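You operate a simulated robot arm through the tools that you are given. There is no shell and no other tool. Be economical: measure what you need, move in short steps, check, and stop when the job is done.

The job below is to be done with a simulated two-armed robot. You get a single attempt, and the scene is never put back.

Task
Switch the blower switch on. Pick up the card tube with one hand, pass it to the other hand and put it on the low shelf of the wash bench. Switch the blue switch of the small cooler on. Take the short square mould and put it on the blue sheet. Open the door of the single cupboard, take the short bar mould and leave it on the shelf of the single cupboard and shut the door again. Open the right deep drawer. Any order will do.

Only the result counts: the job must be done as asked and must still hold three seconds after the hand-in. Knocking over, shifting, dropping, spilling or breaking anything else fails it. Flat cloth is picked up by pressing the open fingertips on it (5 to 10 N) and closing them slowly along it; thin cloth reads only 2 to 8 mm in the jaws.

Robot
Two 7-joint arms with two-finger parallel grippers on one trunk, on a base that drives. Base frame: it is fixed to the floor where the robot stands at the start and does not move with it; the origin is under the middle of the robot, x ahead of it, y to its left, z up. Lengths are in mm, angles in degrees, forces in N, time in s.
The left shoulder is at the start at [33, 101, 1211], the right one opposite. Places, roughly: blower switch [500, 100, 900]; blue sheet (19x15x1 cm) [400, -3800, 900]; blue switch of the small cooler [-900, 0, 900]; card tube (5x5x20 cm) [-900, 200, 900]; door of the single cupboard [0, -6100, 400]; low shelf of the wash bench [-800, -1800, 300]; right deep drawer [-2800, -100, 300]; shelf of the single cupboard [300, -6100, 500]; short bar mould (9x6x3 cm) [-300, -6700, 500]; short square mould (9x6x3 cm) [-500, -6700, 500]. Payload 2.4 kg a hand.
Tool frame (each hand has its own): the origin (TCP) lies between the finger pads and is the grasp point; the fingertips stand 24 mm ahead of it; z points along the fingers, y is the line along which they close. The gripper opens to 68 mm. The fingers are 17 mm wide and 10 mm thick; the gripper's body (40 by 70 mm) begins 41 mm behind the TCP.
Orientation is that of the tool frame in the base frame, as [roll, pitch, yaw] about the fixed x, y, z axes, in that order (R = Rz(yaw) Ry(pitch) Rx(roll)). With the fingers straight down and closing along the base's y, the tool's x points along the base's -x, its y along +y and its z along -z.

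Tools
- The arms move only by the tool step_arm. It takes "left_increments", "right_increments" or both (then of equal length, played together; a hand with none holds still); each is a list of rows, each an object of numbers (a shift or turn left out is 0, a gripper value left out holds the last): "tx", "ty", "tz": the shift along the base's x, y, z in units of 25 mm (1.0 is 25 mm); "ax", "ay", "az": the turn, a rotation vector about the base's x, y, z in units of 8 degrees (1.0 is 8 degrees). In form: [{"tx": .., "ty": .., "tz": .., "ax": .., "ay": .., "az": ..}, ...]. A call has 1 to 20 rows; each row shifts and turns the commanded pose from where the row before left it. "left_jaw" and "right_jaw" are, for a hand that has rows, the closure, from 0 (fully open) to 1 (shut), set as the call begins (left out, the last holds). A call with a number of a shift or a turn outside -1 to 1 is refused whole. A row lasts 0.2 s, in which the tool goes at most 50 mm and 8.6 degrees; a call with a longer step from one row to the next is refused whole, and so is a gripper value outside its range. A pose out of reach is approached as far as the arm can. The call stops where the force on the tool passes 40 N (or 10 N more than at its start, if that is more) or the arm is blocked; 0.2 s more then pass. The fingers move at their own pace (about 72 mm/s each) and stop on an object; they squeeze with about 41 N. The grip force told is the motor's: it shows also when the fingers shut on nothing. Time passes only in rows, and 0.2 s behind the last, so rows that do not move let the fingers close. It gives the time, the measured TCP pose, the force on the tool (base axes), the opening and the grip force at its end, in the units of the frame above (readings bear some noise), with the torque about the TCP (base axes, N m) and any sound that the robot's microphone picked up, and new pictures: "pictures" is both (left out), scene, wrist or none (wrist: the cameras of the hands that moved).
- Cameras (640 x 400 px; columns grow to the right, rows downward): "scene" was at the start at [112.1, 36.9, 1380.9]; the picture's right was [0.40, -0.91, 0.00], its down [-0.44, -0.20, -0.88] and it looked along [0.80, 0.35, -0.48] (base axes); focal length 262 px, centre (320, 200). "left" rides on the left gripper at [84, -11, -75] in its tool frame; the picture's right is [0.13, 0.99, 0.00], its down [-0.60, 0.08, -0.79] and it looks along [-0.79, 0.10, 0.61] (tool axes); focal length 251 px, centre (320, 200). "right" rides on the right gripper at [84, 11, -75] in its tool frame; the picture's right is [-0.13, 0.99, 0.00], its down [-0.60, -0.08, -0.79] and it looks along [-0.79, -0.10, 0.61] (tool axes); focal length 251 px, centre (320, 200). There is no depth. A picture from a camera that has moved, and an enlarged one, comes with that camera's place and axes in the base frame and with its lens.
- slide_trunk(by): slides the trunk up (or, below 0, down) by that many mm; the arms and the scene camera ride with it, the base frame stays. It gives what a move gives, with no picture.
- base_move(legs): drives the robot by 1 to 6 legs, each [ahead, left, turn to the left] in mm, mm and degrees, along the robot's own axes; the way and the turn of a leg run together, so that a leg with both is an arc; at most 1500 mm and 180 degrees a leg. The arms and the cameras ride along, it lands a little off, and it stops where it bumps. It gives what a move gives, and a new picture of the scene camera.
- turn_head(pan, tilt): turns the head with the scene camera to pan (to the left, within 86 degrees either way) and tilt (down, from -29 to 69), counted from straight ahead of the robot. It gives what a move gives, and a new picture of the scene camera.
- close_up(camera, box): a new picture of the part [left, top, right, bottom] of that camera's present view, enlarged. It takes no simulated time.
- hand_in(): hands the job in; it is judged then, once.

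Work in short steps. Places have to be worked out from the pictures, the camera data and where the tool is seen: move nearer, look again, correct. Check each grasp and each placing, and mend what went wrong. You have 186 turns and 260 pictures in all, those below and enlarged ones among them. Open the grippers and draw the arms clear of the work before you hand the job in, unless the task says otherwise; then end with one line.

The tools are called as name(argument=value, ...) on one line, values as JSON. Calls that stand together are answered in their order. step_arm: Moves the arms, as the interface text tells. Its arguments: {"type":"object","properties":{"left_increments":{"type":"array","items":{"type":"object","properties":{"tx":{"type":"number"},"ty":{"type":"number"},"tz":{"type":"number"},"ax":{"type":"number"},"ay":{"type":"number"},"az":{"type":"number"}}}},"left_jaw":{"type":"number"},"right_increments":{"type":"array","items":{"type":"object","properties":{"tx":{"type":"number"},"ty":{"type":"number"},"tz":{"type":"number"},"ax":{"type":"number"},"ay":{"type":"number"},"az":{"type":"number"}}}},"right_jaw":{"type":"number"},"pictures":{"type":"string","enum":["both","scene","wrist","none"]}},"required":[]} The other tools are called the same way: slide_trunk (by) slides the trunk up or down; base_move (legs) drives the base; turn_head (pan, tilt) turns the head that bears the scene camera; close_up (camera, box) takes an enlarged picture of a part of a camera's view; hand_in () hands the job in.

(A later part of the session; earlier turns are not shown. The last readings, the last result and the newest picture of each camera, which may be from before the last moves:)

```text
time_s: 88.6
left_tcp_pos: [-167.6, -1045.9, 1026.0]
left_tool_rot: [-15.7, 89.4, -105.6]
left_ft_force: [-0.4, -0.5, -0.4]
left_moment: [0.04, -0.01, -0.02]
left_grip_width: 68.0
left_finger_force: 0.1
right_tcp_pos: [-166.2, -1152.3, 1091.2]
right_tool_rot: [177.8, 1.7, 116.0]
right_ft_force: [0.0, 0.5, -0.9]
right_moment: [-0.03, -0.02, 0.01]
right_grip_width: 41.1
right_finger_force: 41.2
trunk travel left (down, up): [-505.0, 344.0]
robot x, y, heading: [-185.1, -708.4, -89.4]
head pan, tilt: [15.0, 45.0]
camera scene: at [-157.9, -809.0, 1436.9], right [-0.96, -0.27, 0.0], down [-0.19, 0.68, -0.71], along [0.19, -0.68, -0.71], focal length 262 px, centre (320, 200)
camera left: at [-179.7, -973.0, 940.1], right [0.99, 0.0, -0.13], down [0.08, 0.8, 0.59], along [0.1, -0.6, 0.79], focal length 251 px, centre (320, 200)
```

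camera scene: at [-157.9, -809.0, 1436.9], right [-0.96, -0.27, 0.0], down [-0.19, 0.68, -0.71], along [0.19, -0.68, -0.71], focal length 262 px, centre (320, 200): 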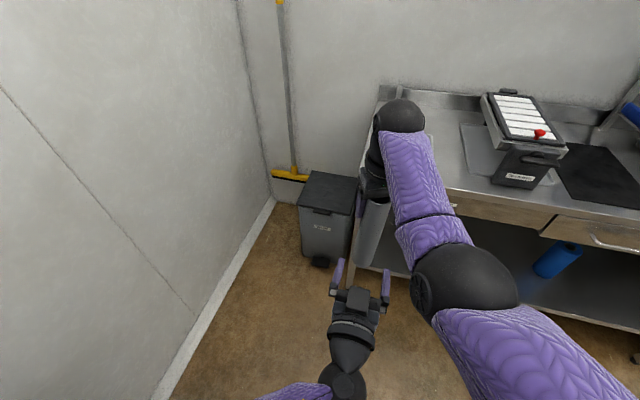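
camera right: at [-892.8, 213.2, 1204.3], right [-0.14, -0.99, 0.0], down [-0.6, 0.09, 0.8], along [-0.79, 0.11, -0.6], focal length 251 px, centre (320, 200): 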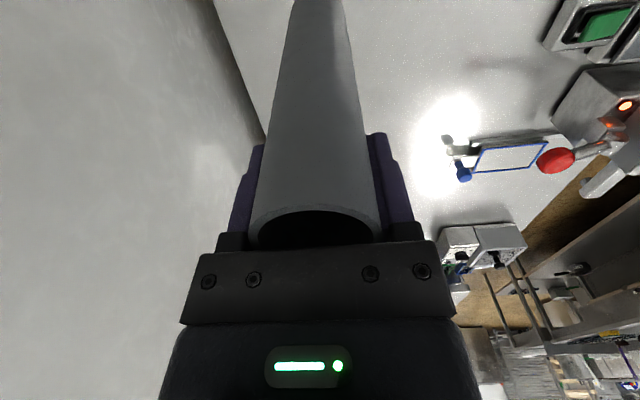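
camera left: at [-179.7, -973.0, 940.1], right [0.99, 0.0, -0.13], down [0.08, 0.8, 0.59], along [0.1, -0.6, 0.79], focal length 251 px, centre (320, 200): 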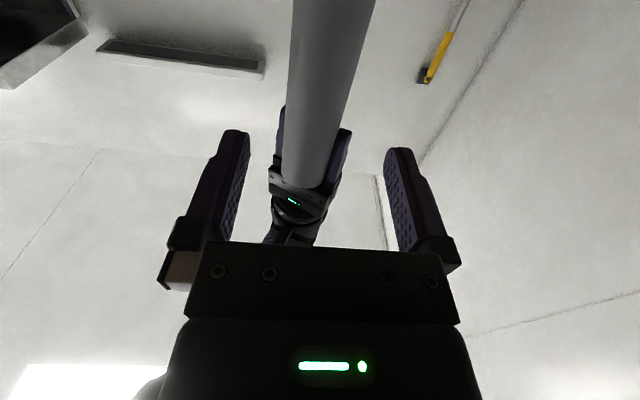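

The tube is well centred between the left fingers. Advance 104 mm to straddle it.

step_arm(left_increments=[{"ty": -0.7}, {"ty": -0.7}, {"ty": -0.7}, {"ty": -0.7}, {"ty": -0.7}, {"ty": -0.66}, {}], pictures="wrist")

```text
time_s: 90.2
left_tcp_pos: [-169.2, -1147.1, 1024.0]
left_tool_rot: [-19.4, 89.2, -109.4]
left_ft_force: [0.2, -0.2, 0.3]
left_moment: [-0.02, -0.05, 0.0]
left_grip_width: 68.0
left_finger_force: 0.0
right_tcp_pos: [-166.6, -1152.6, 1091.3]
right_tool_rot: [177.8, 1.6, 116.0]
right_ft_force: [0.0, 0.4, -0.5]
right_moment: [-0.01, -0.02, -0.01]
right_grip_width: 40.8
right_finger_force: 41.3
trunk travel left (down, up): [-505.0, 344.0]
robot x, y, heading: [-180.3, -711.3, -89.5]
head pan, tilt: [15.0, 45.0]
camera left: at [-180.7, -1073.6, 939.0], right [0.99, 0.0, -0.13], down [0.08, 0.8, 0.59], along [0.1, -0.6, 0.79], focal length 251 px, centre (320, 200)
```

left: 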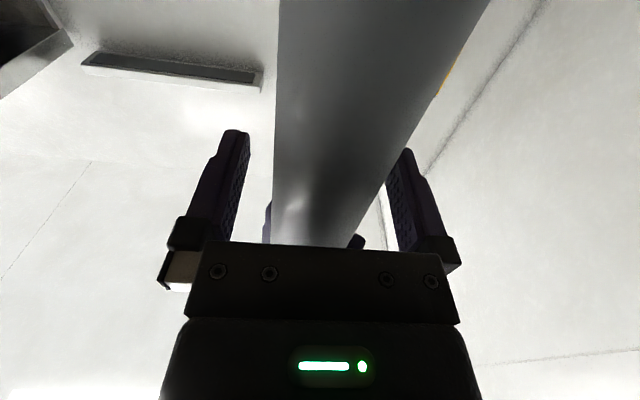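

Tube is between the left fingers. Close the left jaw.

step_arm(left_increments=[{}, {}, {}, {}], left_jaw=1, pictures="wrist")

```text
time_s: 91.2
left_tcp_pos: [-169.2, -1146.6, 1023.5]
left_tool_rot: [-12.0, 89.2, -102.1]
left_ft_force: [9.9, -2.5, 0.0]
left_moment: [-0.12, -0.59, -0.26]
left_grip_width: 43.1
left_finger_force: 41.0
right_tcp_pos: [-166.0, -1153.0, 1091.3]
right_tool_rot: [177.8, 1.6, 116.0]
right_ft_force: [-10.7, 4.2, 1.0]
right_moment: [0.32, 1.27, 0.3]
right_grip_width: 40.8
right_finger_force: 40.8
trunk travel left (down, up): [-505.0, 344.0]
robot x, y, heading: [-181.3, -706.2, -89.6]
head pan, tilt: [15.0, 45.0]
camera left: at [-180.0, -1073.5, 938.8], right [0.99, 0.0, -0.13], down [0.08, 0.8, 0.59], along [0.1, -0.6, 0.79], focal length 251 px, centre (320, 200)
```

left: 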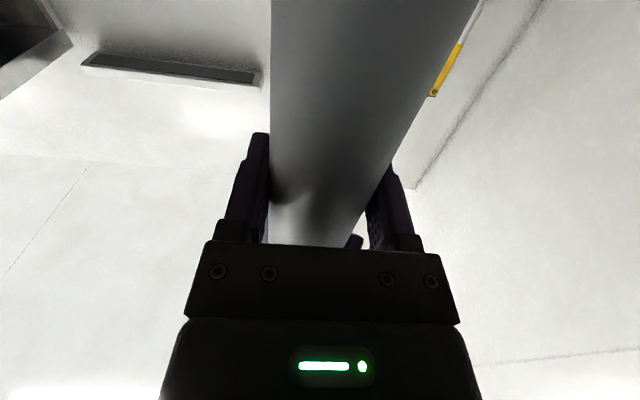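

Both hold it (43 / 41 mm). Open the right hand and raise it clear.

step_arm(right_increments=[{}, {}, {}, {"tz": 0.6}, {"tz": 0.8}, {"tz": 0.8}, {"tz": 0.8}, {}], right_jaw=0, pictures="both")

```text
time_s: 92.7
left_tcp_pos: [-169.9, -1147.8, 1024.3]
left_tool_rot: [-18.8, 89.4, -108.9]
left_ft_force: [-0.3, 1.0, -0.9]
left_moment: [0.0, 0.05, 0.0]
left_grip_width: 41.5
left_finger_force: 40.5
right_tcp_pos: [-166.2, -1155.4, 1148.7]
right_tool_rot: [177.8, 2.5, 115.6]
right_ft_force: [4.0, -12.6, -11.8]
right_moment: [-0.17, -0.25, 0.24]
right_grip_width: 67.8
right_finger_force: 0.1
trunk travel left (down, up): [-505.0, 344.0]
robot x, y, heading: [-183.4, -708.8, -89.6]
head pan, tilt: [15.0, 45.0]
stopped in row 7 (right hand): the force on the tool passed its limit at 72 N (the readings are from after the stop); the commanded pose is now the measured one
camera scene: at [-158.0, -809.1, 1436.9], right [-0.96, -0.27, 0.0], down [-0.19, 0.68, -0.71], along [0.19, -0.68, -0.71], focal length 262 px, centre (320, 200)
camera right: at [-196.9, -1072.2, 1221.5], right [0.95, 0.31, 0.04], down [0.15, -0.56, 0.81], along [0.28, -0.77, -0.58], focal length 251 px, centre (320, 200)
```

scene: 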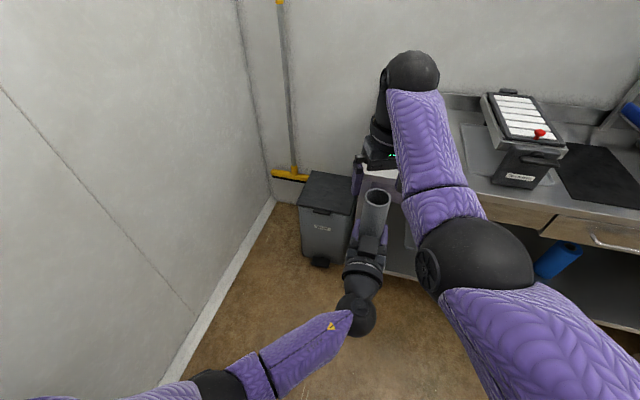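
right: 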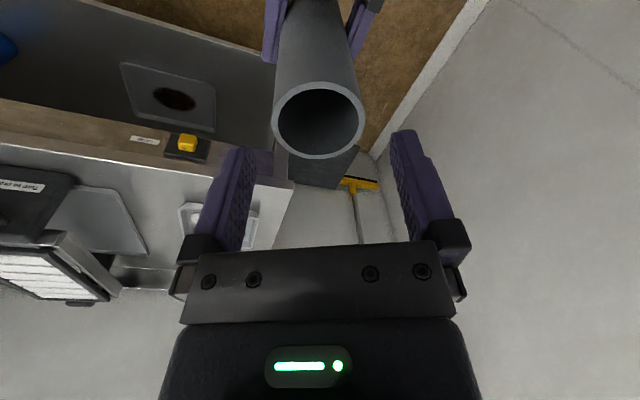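

Left holds the tube alone. The right hand's camera seems to press its forearm; move it slightly down and out to the robot's right.

step_arm(right_increments=[{"tz": -0.3, "ty": -0.2}, {"tx": -1}, {"tx": -1}, {"tx": -1}, {"tx": -1, "tz": -0.3}, {"tx": -1, "tz": -0.3}, {"tx": -1, "tz": -0.3}, {"tx": -1}, {}], pictures="scene")

```text
time_s: 93.3
left_tcp_pos: [-171.1, -1145.0, 1023.5]
left_tool_rot: [2.3, 89.2, -88.1]
left_ft_force: [-3.1, -0.3, 0.5]
left_moment: [0.05, -0.36, 0.01]
left_grip_width: 41.4
left_finger_force: 41.4
right_tcp_pos: [-186.1, -1162.8, 1142.0]
right_tool_rot: [177.5, 3.4, 115.2]
right_ft_force: [5.0, -1.7, -0.8]
right_moment: [-0.01, 0.03, -0.28]
right_grip_width: 68.0
right_finger_force: 0.0
right hand out of reach, approached as far as the arm can: row 3
trunk travel left (down, up): [-505.0, 344.0]
robot x, y, heading: [-180.5, -708.4, -89.4]
head pan, tilt: [15.0, 45.0]
stopped in row 3 (right hand): the force on the tool passed its limit at 88 N (the readings are from after the stop); the commanded pose is now the measured one
camera scene: at [-157.7, -809.0, 1436.9], right [-0.96, -0.27, 0.0], down [-0.19, 0.68, -0.71], along [0.19, -0.68, -0.71], focal length 262 px, centre (320, 200)
```

scene: 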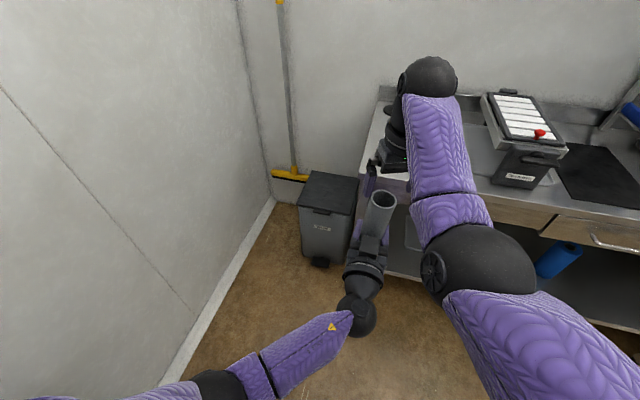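

The right finger nudged the tube rim. Instead, lower the left hand with the tube away from it.

step_arm(left_increments=[{"tz": -0.6}, {"tz": -0.8}, {"tz": -0.8}, {"tz": -0.8}, {}], pictures="both")

```text
time_s: 94.5
left_tcp_pos: [-171.3, -1147.3, 948.6]
left_tool_rot: [-1.7, 89.4, -92.2]
left_ft_force: [0.1, -0.5, 0.6]
left_moment: [-0.01, -0.01, -0.03]
left_grip_width: 41.0
left_finger_force: 41.0
right_tcp_pos: [-186.8, -1161.1, 1141.9]
right_tool_rot: [177.5, 3.3, 115.2]
right_ft_force: [1.1, -3.1, -1.5]
right_moment: [-0.01, -0.05, -0.03]
right_grip_width: 68.2
right_finger_force: 0.0
trunk travel left (down, up): [-505.0, 344.0]
robot x, y, heading: [-183.8, -709.2, -89.4]
head pan, tilt: [15.0, 45.0]
camera scene: at [-158.0, -809.1, 1436.9], right [-0.96, -0.27, 0.0], down [-0.19, 0.68, -0.71], along [0.19, -0.68, -0.71], focal length 262 px, centre (320, 200)
camera left: at [-182.5, -1073.7, 863.7], right [0.99, -0.01, -0.13], down [0.09, 0.8, 0.59], along [0.1, -0.6, 0.79], focal length 251 px, centre (320, 200)
```

scene: 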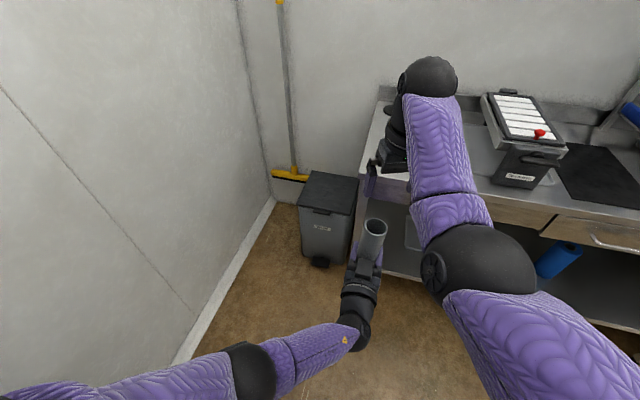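
left: 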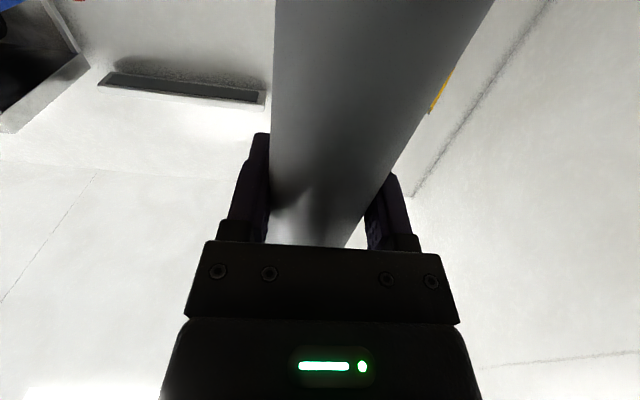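

Tube is secure and upright. Now untwist the right tool and draw it to the robot's right side.

step_arm(right_increments=[{"tz": -0.5, "az": -0.6}, {"tz": -0.5, "az": -0.6, "tx": -0.4}, {"az": -0.6, "tx": -0.6}, {"az": -0.6, "tx": -0.6}, {"az": -0.6, "tx": -0.6}, {"tx": -0.6, "ty": 0.4}, {"tx": -0.6, "ty": 0.4}, {"tx": -0.6, "ty": 0.4}, {}], pictures="scene")

```text
time_s: 95.5
left_tcp_pos: [-171.0, -1145.6, 948.6]
left_tool_rot: [-0.1, 89.4, -90.5]
left_ft_force: [-0.4, 0.4, -0.5]
left_moment: [-0.03, -0.02, 0.01]
left_grip_width: 41.2
left_finger_force: 40.6
right_tcp_pos: [-226.4, -1164.1, 1118.3]
right_tool_rot: [177.5, 3.7, 95.6]
right_ft_force: [5.0, -8.3, -7.7]
right_moment: [-0.19, 0.25, -0.36]
right_grip_width: 68.0
right_finger_force: 0.2
trunk travel left (down, up): [-505.0, 344.0]
robot x, y, heading: [-181.2, -707.7, -89.3]
head pan, tilt: [15.0, 45.0]
stopped in row 5 (right hand): the force on the tool passed its limit at 52 N (the readings are from after the stop); the commanded pose is now the measured one
camera scene: at [-157.9, -809.1, 1436.9], right [-0.96, -0.27, 0.0], down [-0.19, 0.68, -0.71], along [0.19, -0.68, -0.71], focal length 262 px, centre (320, 200)
```

scene: 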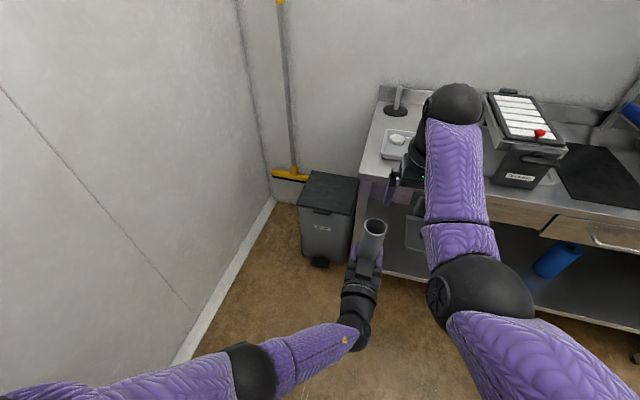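

Zoom on the right hand to find what it touches.

close_up(camera="scene", box=[350, 70, 550, 330])

```text
1.54 times, centred on (450, 200) of scene
camera zoom: at [-157.9, -809.1, 1436.9], right [-0.96, -0.27, 0.0], down [-0.19, 0.68, -0.71], along [0.19, -0.68, -0.71], focal length 404 px, centre (120, 200)
```

zoom: 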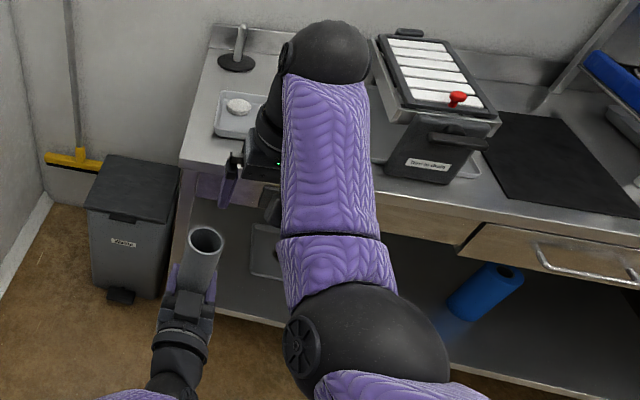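

The forearm slopes down to a low elbow and rests on the gripper's camera; the hand must go lower. Move −x with descent.

step_arm(right_increments=[{"tx": -0.6, "tz": -0.5, "ty": -0.3}, {"tx": -1, "tz": -0.4}, {"tx": -1, "tz": -0.4}, {"tx": -0.8, "tz": -0.8}, {"tz": -1}, {"tz": -1}, {}], pictures="scene")

```text
time_s: 97.1
left_tcp_pos: [-171.5, -1146.8, 948.5]
left_tool_rot: [1.4, 89.4, -88.9]
left_ft_force: [0.3, -0.5, -0.1]
left_moment: [0.0, 0.01, -0.01]
left_grip_width: 40.4
left_finger_force: 41.3
right_tcp_pos: [-311.9, -1169.1, 1015.5]
right_tool_rot: [177.5, 3.6, 95.8]
right_ft_force: [0.3, 0.9, 0.4]
right_moment: [0.01, 0.03, -0.03]
right_grip_width: 68.0
right_finger_force: 0.0
trunk travel left (down, up): [-505.0, 344.0]
robot x, y, heading: [-180.5, -706.8, -89.5]
head pan, tilt: [15.0, 45.0]
camera scene: at [-158.1, -809.1, 1437.0], right [-0.96, -0.27, 0.0], down [-0.19, 0.68, -0.71], along [0.19, -0.68, -0.71], focal length 262 px, centre (320, 200)
```

scene: 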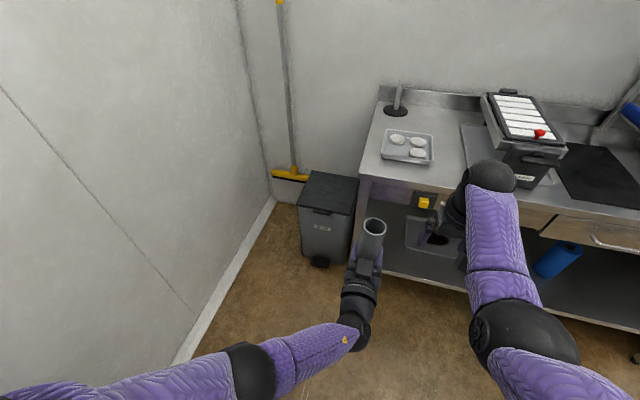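

Clear. Tuck the right hand back toward the body on its side, keeping it low.

step_arm(right_increments=[{"ty": 1, "tx": -0.3}, {"ty": 1, "tx": -0.3}, {"ty": 1, "tx": -0.3}, {"ty": 1, "tx": -0.3}, {"ty": 1, "tx": -0.3}, {"ty": 1, "tx": -0.3}, {"ty": 1, "tx": -0.3}, {}], pictures="none")

turn_head(pan=-30, tilt=50)

```text
time_s: 97.9
left_tcp_pos: [-171.7, -1146.9, 948.3]
left_tool_rot: [1.2, 89.3, -89.2]
left_ft_force: [-1.5, -0.8, 0.1]
left_moment: [-0.02, 0.01, -0.02]
left_grip_width: 40.3
left_finger_force: 41.0
right_tcp_pos: [-333.9, -1101.6, 1015.0]
right_tool_rot: [177.6, 4.8, 96.2]
right_ft_force: [-5.6, -12.0, -5.2]
right_moment: [0.21, -0.49, 0.82]
right_grip_width: 67.7
right_finger_force: 0.0
trunk travel left (down, up): [-505.0, 344.0]
robot x, y, heading: [-180.9, -710.7, -89.6]
head pan, tilt: [15.0, 45.0]
stopped in row 4 (right hand): the force on the tool passed its limit at 78 N (the readings are from after the stop); the commanded pose is now the measured one
```

```text
time_s: 99.0
left_tcp_pos: [-170.8, -1147.8, 949.7]
left_tool_rot: [0.7, 89.4, -89.6]
left_ft_force: [-0.1, -0.3, 1.1]
left_moment: [-0.01, 0.01, 0.01]
left_grip_width: 40.2
left_finger_force: 41.0
right_tcp_pos: [-333.0, -1101.3, 1015.6]
right_tool_rot: [177.6, 4.8, 96.2]
right_ft_force: [-4.5, -21.8, -14.6]
right_moment: [-0.06, -0.45, 0.67]
right_grip_width: 67.8
right_finger_force: 0.1
trunk travel left (down, up): [-505.0, 344.0]
robot x, y, heading: [-179.0, -712.2, -89.5]
head pan, tilt: [-30.0, 50.0]
camera scene: at [-217.7, -797.7, 1430.0], right [-0.87, 0.49, 0.0], down [0.38, 0.67, -0.64], along [-0.32, -0.56, -0.77], focal length 262 px, centre (320, 200)
```

scene: 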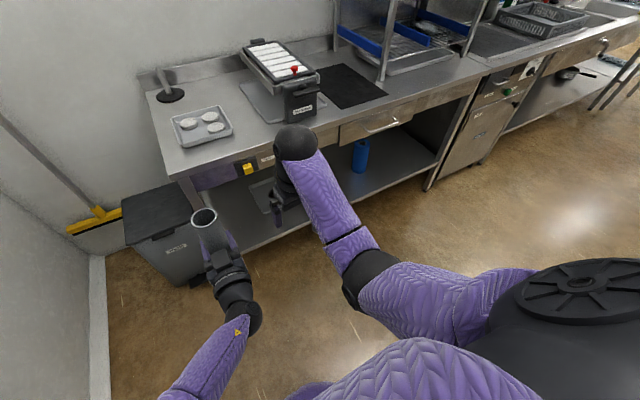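

The right elbow is now in a low posture so the gripper camera touches the forearm. I move out a bit and yaw the right tool ~80° so the camera swings off to the side.

step_arm(right_increments=[{"ty": -1}, {"ty": -1, "tx": -0.5}, {"az": 0.9, "tz": -0.4}, {"az": 0.9, "tz": -0.4}, {"az": 0.9, "tz": -0.4}, {"az": 0.9, "tz": -0.4}, {"az": 0.9}, {"az": 0.9}, {"az": 0.9}, {"az": 0.9}, {"az": 0.9}, {}], pictures="scene")

```text
time_s: 101.6
left_tcp_pos: [-171.8, -1148.0, 949.5]
left_tool_rot: [0.8, 89.4, -89.5]
left_ft_force: [-0.1, 0.2, 0.5]
left_moment: [0.02, -0.01, -0.01]
left_grip_width: 40.5
left_finger_force: 40.9
right_tcp_pos: [-345.0, -1150.9, 974.3]
right_tool_rot: [177.6, 4.7, 161.0]
right_ft_force: [0.7, -0.4, -0.1]
right_moment: [0.04, 0.01, -0.04]
right_grip_width: 67.8
right_finger_force: 0.0
trunk travel left (down, up): [-505.0, 344.0]
robot x, y, heading: [-181.1, -711.1, -89.6]
head pan, tilt: [-30.0, 50.0]
camera scene: at [-217.8, -797.7, 1430.0], right [-0.87, 0.49, 0.0], down [0.38, 0.67, -0.64], along [-0.32, -0.56, -0.77], focal length 262 px, centre (320, 200)
```

scene: 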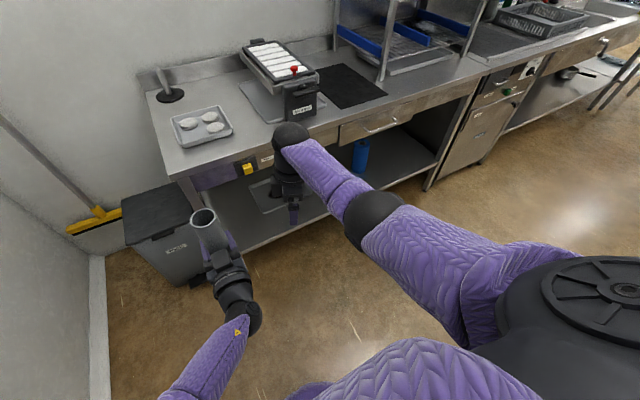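

Yaw worked with no force. Now tuck back toward the robot's right side.

step_arm(right_increments=[{"ty": 0.8, "tx": -0.5}, {"ty": 0.8, "tx": -0.5}, {"ty": 0.8, "tx": -0.5}, {"ty": 0.8, "tx": -0.5}, {"ty": 0.8, "tx": -0.5}, {"ty": 0.8, "tx": -0.5}, {"ty": 0.8, "tx": -0.5}, {"ty": 0.8, "tx": -0.5}, {}], pictures="scene")

```text
time_s: 103.6
left_tcp_pos: [-171.6, -1148.0, 948.7]
left_tool_rot: [1.6, 89.4, -88.7]
left_ft_force: [0.4, -0.1, -0.1]
left_moment: [-0.01, -0.03, 0.04]
left_grip_width: 40.3
left_finger_force: 40.8
right_tcp_pos: [-446.2, -989.5, 976.4]
right_tool_rot: [177.6, 4.7, 161.0]
right_ft_force: [-0.4, -0.1, 0.8]
right_moment: [-0.02, 0.0, 0.0]
right_grip_width: 68.0
right_finger_force: 0.1
trunk travel left (down, up): [-505.0, 344.0]
robot x, y, heading: [-185.3, -711.1, -89.4]
head pan, tilt: [-30.0, 50.0]
camera scene: at [-217.9, -797.6, 1430.0], right [-0.87, 0.49, 0.0], down [0.38, 0.67, -0.64], along [-0.32, -0.56, -0.77], focal length 262 px, centre (320, 200)
```

scene: 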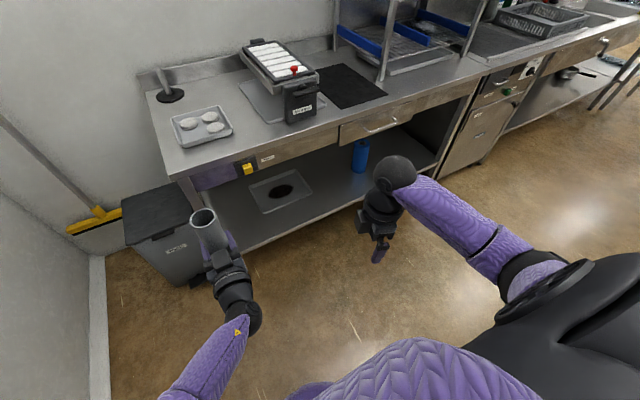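

Right arm is tucked. Drive right 660 mm and ahead 260 mm to stand in front of the free shelf spot, then lower the trunk.

base_move(legs=[[0, -660, 0], [250, 0, 0]])

slide_trunk(by=-480)

turn_head(pan=0, tilt=25)

```text
time_s: 108.6
left_tcp_pos: [-821.4, -1390.3, 948.4]
left_tool_rot: [1.2, 89.4, -90.8]
left_ft_force: [0.2, 0.8, 0.1]
left_moment: [-0.01, 0.02, 0.01]
left_grip_width: 39.8
left_finger_force: 41.4
right_tcp_pos: [-1092.5, -1226.4, 976.8]
right_tool_rot: [177.6, 4.7, 159.4]
right_ft_force: [0.3, -0.1, -0.5]
right_moment: [0.01, 0.01, 0.01]
right_grip_width: 68.0
right_finger_force: 0.1
trunk travel left (down, up): [-505.0, 344.0]
robot x, y, heading: [-819.3, -956.6, -90.9]
head pan, tilt: [-30.0, 50.0]
camera scene: at [-858.5, -1040.8, 1430.0], right [-0.86, 0.52, 0.0], down [0.39, 0.66, -0.64], along [-0.33, -0.55, -0.77], focal length 262 px, centre (320, 200)
```

scene: 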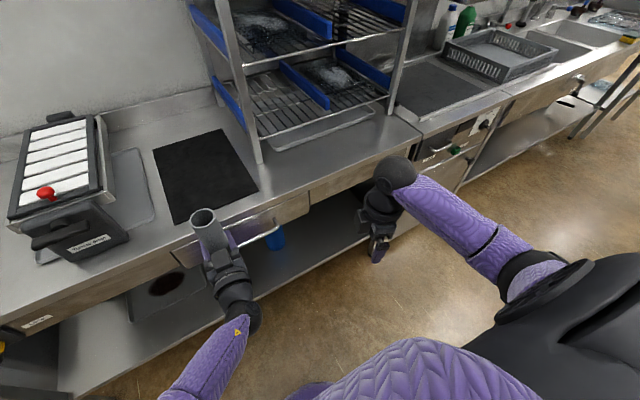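

```text
refused: -480 is not a number from -400 to 400
```

```text
time_s: 109.5
left_tcp_pos: [-820.9, -1390.5, 948.5]
left_tool_rot: [0.9, 89.5, -90.9]
left_ft_force: [0.4, -0.1, -0.2]
left_moment: [0.02, -0.01, 0.0]
left_grip_width: 40.2
left_finger_force: 40.9
right_tcp_pos: [-1091.0, -1225.6, 976.6]
right_tool_rot: [177.6, 4.6, 159.5]
right_ft_force: [-1.0, -0.1, 0.5]
right_moment: [-0.02, 0.01, 0.01]
right_grip_width: 68.0
right_finger_force: 0.1
trunk travel left (down, up): [-505.0, 344.0]
robot x, y, heading: [-819.0, -955.5, -91.0]
head pan, tilt: [0.0, 25.0]
camera scene: at [-820.5, -1066.2, 1467.5], right [-1.0, 0.02, 0.0], down [0.01, 0.42, -0.91], along [-0.02, -0.91, -0.42], focal length 262 px, centre (320, 200)
```

scene: 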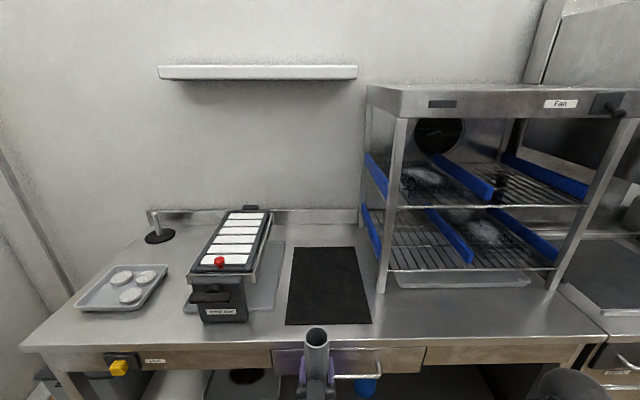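

This bench is centred at x≈-800, matching the place given. Lower the trunk in two slides.

slide_trunk(by=-400)

slide_trunk(by=-90)

turn_head(pan=10, tilt=35)

```text
time_s: 113.4
left_tcp_pos: [-821.2, -1390.5, 549.1]
left_tool_rot: [1.3, 89.3, -90.6]
left_ft_force: [0.4, 0.2, -0.1]
left_moment: [0.01, 0.0, -0.01]
left_grip_width: 40.0
left_finger_force: 40.4
right_tcp_pos: [-1090.2, -1227.7, 578.3]
right_tool_rot: [177.6, 4.7, 159.5]
right_ft_force: [-0.4, -0.7, -0.3]
right_moment: [0.0, -0.02, 0.02]
right_grip_width: 67.8
right_finger_force: 0.0
trunk travel left (down, up): [-105.0, 744.0]
robot x, y, heading: [-817.8, -953.6, -91.3]
head pan, tilt: [0.0, 25.0]
```

```text
time_s: 114.6
left_tcp_pos: [-820.6, -1390.4, 459.6]
left_tool_rot: [2.4, 89.3, -89.6]
left_ft_force: [0.1, -0.5, 0.7]
left_moment: [-0.01, 0.0, -0.02]
left_grip_width: 40.2
left_finger_force: 41.5
right_tcp_pos: [-1091.3, -1225.5, 487.5]
right_tool_rot: [177.6, 4.8, 159.4]
right_ft_force: [0.3, -0.5, -0.5]
right_moment: [0.01, -0.01, 0.0]
right_grip_width: 67.9
right_finger_force: 0.0
trunk travel left (down, up): [-15.0, 834.0]
robot x, y, heading: [-818.7, -953.0, -91.0]
head pan, tilt: [0.0, 25.0]
```

```text
time_s: 115.3
left_tcp_pos: [-821.4, -1390.5, 459.1]
left_tool_rot: [1.4, 89.4, -90.6]
left_ft_force: [-0.5, 0.3, -0.3]
left_moment: [-0.02, -0.01, 0.01]
left_grip_width: 40.0
left_finger_force: 41.2
right_tcp_pos: [-1091.4, -1227.0, 486.9]
right_tool_rot: [177.6, 4.8, 159.5]
right_ft_force: [0.0, 0.2, 0.0]
right_moment: [-0.01, -0.01, 0.01]
right_grip_width: 67.9
right_finger_force: 0.0
trunk travel left (down, up): [-15.0, 834.0]
robot x, y, heading: [-815.0, -954.5, -91.0]
head pan, tilt: [10.0, 35.0]
camera scene: at [-807.0, -1174.4, 952.1], right [-0.99, -0.16, 0.0], down [-0.09, 0.57, -0.82], along [0.13, -0.81, -0.57], focal length 262 px, centre (320, 200)
```

scene: 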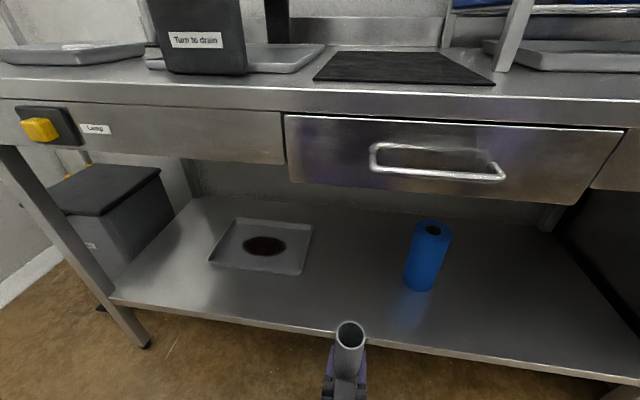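

Shelf z≈260, front edge y≈-1535 from this view; the area around x=-821 is free. Drive ahead 185 mm so the tube is just over the shelf.

base_move(legs=[[185, 0, 0]])

turn_head(pan=10, tilt=55)

```text
time_s: 116.9
left_tcp_pos: [-822.9, -1573.7, 459.4]
left_tool_rot: [1.2, 89.5, -90.6]
left_ft_force: [0.0, -0.3, -0.3]
left_moment: [-0.01, 0.02, 0.02]
left_grip_width: 40.2
left_finger_force: 41.5
right_tcp_pos: [-1094.2, -1409.7, 486.6]
right_tool_rot: [177.5, 4.7, 159.6]
right_ft_force: [-0.2, 0.3, 0.1]
right_moment: [0.01, 0.0, -0.03]
right_grip_width: 67.9
right_finger_force: 0.1
trunk travel left (down, up): [-15.0, 834.0]
robot x, y, heading: [-820.7, -1133.9, -91.0]
head pan, tilt: [10.0, 35.0]
camera scene: at [-809.9, -1357.4, 952.1], right [-0.99, -0.16, 0.0], down [-0.09, 0.57, -0.82], along [0.13, -0.81, -0.57], focal length 262 px, centre (320, 200)
```

scene: 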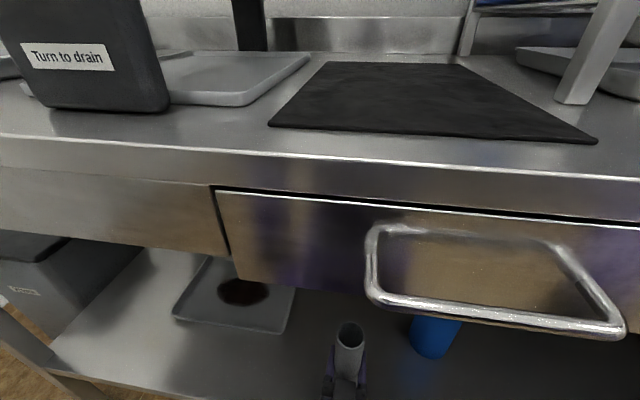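

```text
time_s: 117.7
left_tcp_pos: [-823.7, -1573.3, 459.6]
left_tool_rot: [1.4, 89.4, -90.3]
left_ft_force: [-0.7, -0.4, -0.3]
left_moment: [0.02, 0.0, 0.02]
left_grip_width: 40.3
left_finger_force: 40.9
right_tcp_pos: [-1093.0, -1409.6, 486.3]
right_tool_rot: [177.6, 4.7, 159.7]
right_ft_force: [0.2, -0.2, 0.7]
right_moment: [-0.01, 0.01, -0.01]
right_grip_width: 68.2
right_finger_force: 0.1
trunk travel left (down, up): [-15.0, 834.0]
robot x, y, heading: [-818.8, -1136.4, -91.3]
head pan, tilt: [10.0, 55.0]
camera scene: at [-812.4, -1341.7, 923.9], right [-0.99, -0.16, 0.0], down [-0.13, 0.81, -0.57], along [0.09, -0.57, -0.82], focal length 262 px, centre (320, 200)
```

scene: 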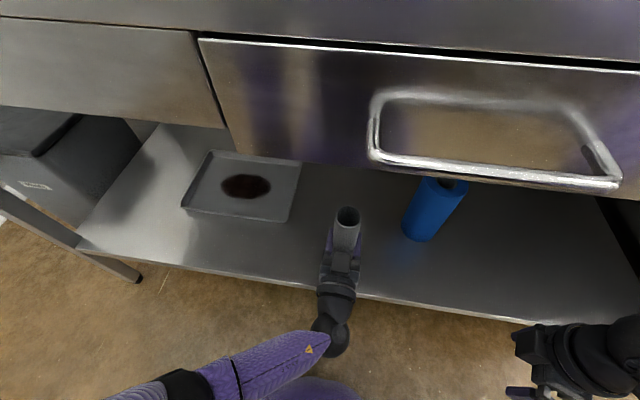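

Geometry is right (edge y=-1535), but lowering to z≈373 would exceed the arm's reach. I shift the left hand +100 x/+50 y and the right one back 30, then move the base right 100 and ahead 55 to compensate.

step_arm(left_increments=[{"tx": 0.8, "ty": 0.4}, {"tx": 0.8, "ty": 0.4}, {"tx": 0.8, "ty": 0.4}, {"tx": 0.8, "ty": 0.4}, {"tx": 0.8, "ty": 0.4}, {}], right_increments=[{"ty": 0.4}, {"ty": 0.4}, {"ty": 0.4}, {"ty": 0.4}, {}, {}], pictures="none")

base_move(legs=[[0, -100, 0], [58, 0, 0]])

slide_trunk(by=-14)

```text
time_s: 119.1
left_tcp_pos: [-724.6, -1523.1, 459.0]
left_tool_rot: [-0.2, 89.5, -91.9]
left_ft_force: [-0.4, 0.5, -0.1]
left_moment: [-0.02, 0.0, 0.0]
left_grip_width: 40.0
left_finger_force: 40.9
right_tcp_pos: [-1094.2, -1370.7, 485.1]
right_tool_rot: [177.6, 4.6, 159.6]
right_ft_force: [0.7, 0.4, -0.3]
right_moment: [-0.02, 0.02, 0.02]
right_grip_width: 68.0
right_finger_force: 0.0
trunk travel left (down, up): [-15.0, 834.0]
robot x, y, heading: [-823.9, -1139.0, -90.8]
head pan, tilt: [10.0, 55.0]
```

```text
time_s: 120.8
left_tcp_pos: [-826.7, -1580.3, 459.0]
left_tool_rot: [1.0, 89.4, -90.9]
left_ft_force: [-0.6, 0.2, 0.4]
left_moment: [0.0, -0.02, 0.0]
left_grip_width: 40.2
left_finger_force: 41.2
right_tcp_pos: [-1197.2, -1426.6, 485.0]
right_tool_rot: [177.5, 4.8, 159.6]
right_ft_force: [-0.4, -0.1, -0.5]
right_moment: [-0.01, -0.02, -0.02]
right_grip_width: 67.7
right_finger_force: 0.2
trunk travel left (down, up): [-15.0, 834.0]
robot x, y, heading: [-924.4, -1190.5, -91.2]
head pan, tilt: [10.0, 55.0]
camera scene: at [-914.5, -1398.2, 923.8], right [-0.99, -0.16, 0.0], down [-0.13, 0.81, -0.57], along [0.09, -0.57, -0.82], focal length 262 px, centre (320, 200)
```

scene: 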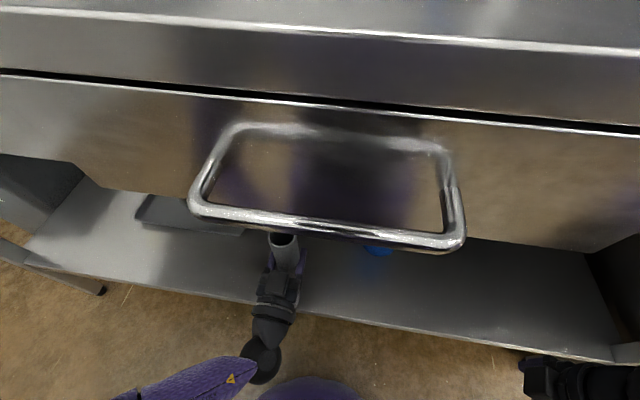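

```text
time_s: 121.4
left_tcp_pos: [-825.3, -1580.1, 444.9]
left_tool_rot: [0.6, 89.4, -91.3]
left_ft_force: [-0.1, -0.5, -0.4]
left_moment: [-0.01, 0.04, 0.01]
left_grip_width: 40.2
left_finger_force: 40.6
right_tcp_pos: [-1196.0, -1425.5, 471.4]
right_tool_rot: [177.7, 4.7, 159.5]
right_ft_force: [0.4, -0.7, -0.7]
right_moment: [0.02, -0.01, 0.0]
right_grip_width: 68.0
right_finger_force: 0.0
trunk travel left (down, up): [-1.0, 848.0]
robot x, y, heading: [-924.6, -1193.8, -90.8]
head pan, tilt: [10.0, 55.0]
```

Now lower the tube with the arm toward the shelf, last part in small steps to feel the contact.

step_arm(left_increments=[{"tz": -0.7}, {"tz": -0.7}, {"tz": -0.6}, {"tz": -0.3}, {"tz": -0.2}, {"tz": -0.2}, {}], pictures="scene")

```text
time_s: 122.3
left_tcp_pos: [-826.0, -1580.1, 400.2]
left_tool_rot: [-5.3, 88.1, -97.0]
left_ft_force: [1.7, 9.2, 25.8]
left_moment: [0.54, -0.08, 0.0]
left_grip_width: 40.3
left_finger_force: 40.7
right_tcp_pos: [-1196.6, -1425.5, 471.3]
right_tool_rot: [177.7, 4.9, 159.6]
right_ft_force: [-0.1, 0.8, 0.2]
right_moment: [0.04, -0.04, -0.01]
right_grip_width: 68.2
right_finger_force: 0.1
trunk travel left (down, up): [-1.0, 848.0]
robot x, y, heading: [-924.0, -1193.5, -91.0]
head pan, tilt: [10.0, 55.0]
stopped in row 4 (left hand): the force on the tool passed its limit at 44 N (the readings are from after the stop); the commanded pose is now the measured one
camera scene: at [-914.6, -1401.9, 909.7], right [-0.99, -0.16, 0.0], down [-0.13, 0.81, -0.57], along [0.09, -0.57, -0.82], focal length 262 px, centre (320, 200)
```

scene: 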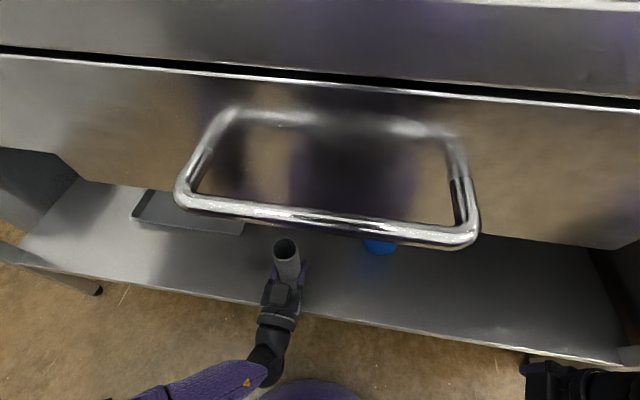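

Contact at TCP z=400 (tube bottom ≈ 295, shelf ~300). Relieve slightly and open the left jaw.

step_arm(left_increments=[{"tz": 0.06}, {}], pictures="none")

step_arm(left_increments=[{}, {}, {}], left_jaw=0, pictures="both")

```text
time_s: 122.9
left_tcp_pos: [-826.2, -1581.1, 400.2]
left_tool_rot: [-4.8, 88.4, -96.5]
left_ft_force: [1.5, -1.0, 21.0]
left_moment: [-0.29, -0.13, 0.0]
left_grip_width: 40.2
left_finger_force: 41.1
right_tcp_pos: [-1196.7, -1426.9, 471.4]
right_tool_rot: [177.7, 4.8, 159.4]
right_ft_force: [0.8, 0.5, 0.5]
right_moment: [-0.01, 0.0, 0.01]
right_grip_width: 67.9
right_finger_force: 0.1
trunk travel left (down, up): [-1.0, 848.0]
robot x, y, heading: [-920.8, -1192.7, -91.0]
head pan, tilt: [10.0, 55.0]
```

```text
time_s: 123.7
left_tcp_pos: [-826.1, -1579.3, 399.7]
left_tool_rot: [-5.4, 88.7, -97.3]
left_ft_force: [0.4, -0.6, -0.2]
left_moment: [0.0, 0.0, 0.02]
left_grip_width: 68.2
left_finger_force: 0.1
right_tcp_pos: [-1197.2, -1426.5, 471.9]
right_tool_rot: [177.6, 4.7, 159.5]
right_ft_force: [0.2, 0.2, -0.6]
right_moment: [0.05, 0.02, 0.01]
right_grip_width: 68.2
right_finger_force: 0.0
trunk travel left (down, up): [-1.0, 848.0]
robot x, y, heading: [-923.1, -1192.9, -90.9]
head pan, tilt: [10.0, 55.0]
camera scene: at [-914.5, -1403.6, 909.0], right [-0.99, -0.16, 0.0], down [-0.13, 0.81, -0.57], along [0.09, -0.57, -0.82], focal length 262 px, centre (320, 200)
camera left: at [-836.1, -1507.7, 312.3], right [0.99, -0.03, -0.13], down [0.11, 0.8, 0.59], along [0.09, -0.59, 0.8], focal length 251 px, centre (320, 200)
```

scene: 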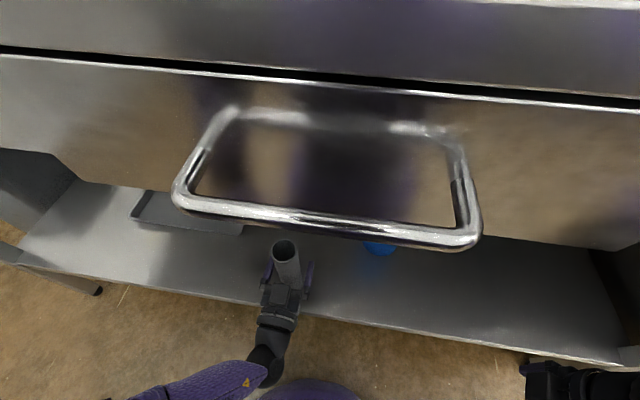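
left: 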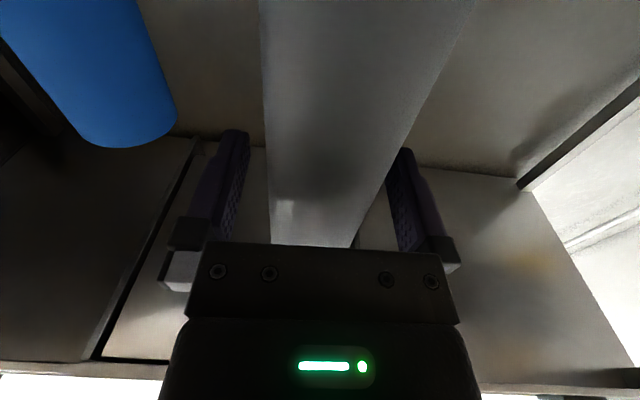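

Tube stands free. Back the hand straight out (+y).

step_arm(left_increments=[{"ty": 0.4}, {"ty": 0.6}, {"ty": 0.8}, {"ty": 0.8}, {"ty": 0.8}, {"ty": 0.8}, {}], pictures="none")

base_move(legs=[[-250, 0, 0]])

```text
time_s: 125.5
left_tcp_pos: [-817.7, -1521.1, 417.7]
left_tool_rot: [0.3, 82.0, -89.4]
left_ft_force: [0.5, -1.1, -0.4]
left_moment: [0.0, 0.01, -0.03]
left_grip_width: 68.0
left_finger_force: 0.2
right_tcp_pos: [-1197.4, -1427.4, 468.8]
right_tool_rot: [177.4, 4.6, 159.5]
right_ft_force: [1.0, -0.1, -0.6]
right_moment: [0.02, 0.03, -0.02]
right_grip_width: 67.9
right_finger_force: 0.1
trunk travel left (down, up): [-1.0, 848.0]
robot x, y, heading: [-924.6, -1195.1, -91.1]
head pan, tilt: [10.0, 55.0]
stopped in row 7 (left hand): the arm was blocked; the commanded pose is now the measured one
```

```text
time_s: 127.3
left_tcp_pos: [-811.8, -1277.1, 418.8]
left_tool_rot: [0.4, 82.2, -89.4]
left_ft_force: [0.8, -0.8, -0.7]
left_moment: [0.02, -0.03, 0.02]
left_grip_width: 68.0
left_finger_force: 0.1
right_tcp_pos: [-1191.0, -1184.9, 471.8]
right_tool_rot: [177.4, 4.5, 159.6]
right_ft_force: [-0.1, 0.3, -0.5]
right_moment: [0.05, 0.0, -0.01]
right_grip_width: 68.0
right_finger_force: 0.1
trunk travel left (down, up): [-1.0, 848.0]
robot x, y, heading: [-921.5, -948.1, -91.0]
head pan, tilt: [10.0, 55.0]
camera scene: at [-908.7, -1160.9, 908.7], right [-0.99, -0.16, 0.0], down [-0.13, 0.81, -0.57], along [0.09, -0.56, -0.82], focal length 262 px, centre (320, 200)
```

scene: 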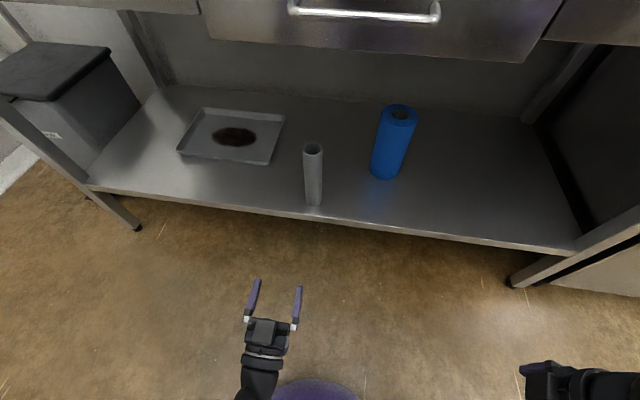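

The tube stands on the low shelf. Next the right deep drawer near [-2800, -100, 300]: turn around and drive down the aisle.

base_move(legs=[[-20, 0, 0], [0, 0, 180], [0, 900, 0], [0, 700, 0]])

turn_head(pan=15, tilt=25)

```text
time_s: 143.3
left_tcp_pos: [-2646.2, -696.0, 419.1]
left_tool_rot: [0.9, 82.1, 95.2]
left_ft_force: [0.1, 0.2, -0.4]
left_moment: [0.0, 0.0, 0.0]
left_grip_width: 68.2
left_finger_force: 0.0
right_tcp_pos: [-2259.7, -761.3, 471.8]
right_tool_rot: [177.6, 4.7, -16.4]
right_ft_force: [-0.2, 0.0, 0.4]
right_moment: [0.02, 0.01, 0.01]
right_grip_width: 68.3
right_finger_force: 0.0
trunk travel left (down, up): [-1.0, 848.0]
robot x, y, heading: [-2514.6, -1015.5, 92.9]
head pan, tilt: [10.0, 55.0]
camera scene: at [-2539.5, -803.9, 908.7], right [0.97, 0.23, 0.0], down [0.19, -0.8, -0.57], along [-0.13, 0.56, -0.82], focal length 262 px, centre (320, 200)
```

scene: 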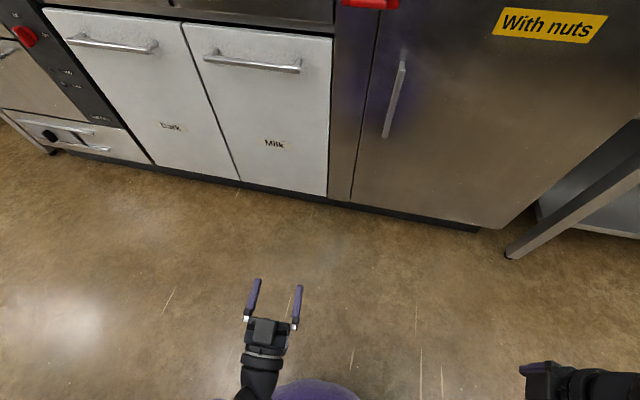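

```text
time_s: 144.3
left_tcp_pos: [-2647.7, -694.6, 418.6]
left_tool_rot: [1.4, 82.0, 95.7]
left_ft_force: [0.0, 0.7, -0.8]
left_moment: [-0.01, 0.0, 0.01]
left_grip_width: 68.2
left_finger_force: 0.1
right_tcp_pos: [-2259.8, -761.0, 471.8]
right_tool_rot: [177.5, 4.7, -16.3]
right_ft_force: [-0.3, -0.5, -0.7]
right_moment: [-0.05, -0.03, -0.01]
right_grip_width: 68.0
right_finger_force: 0.1
trunk travel left (down, up): [-1.0, 848.0]
robot x, y, heading: [-2515.0, -1015.1, 92.9]
head pan, tilt: [15.0, 25.0]
camera scene: at [-2551.4, -787.1, 952.8], right [0.95, 0.31, 0.0], down [0.13, -0.4, -0.91], along [-0.28, 0.86, -0.42], focal length 262 px, centre (320, 200)
```

scene: 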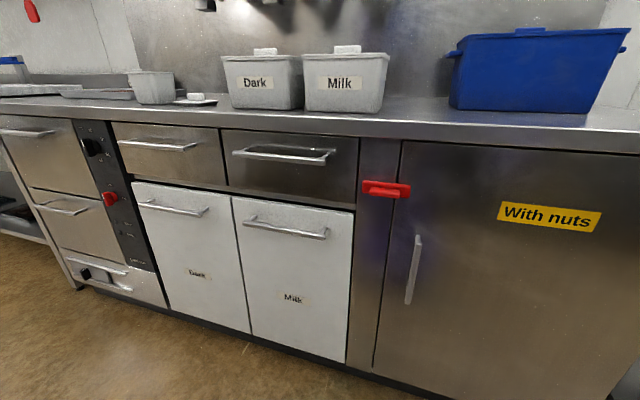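

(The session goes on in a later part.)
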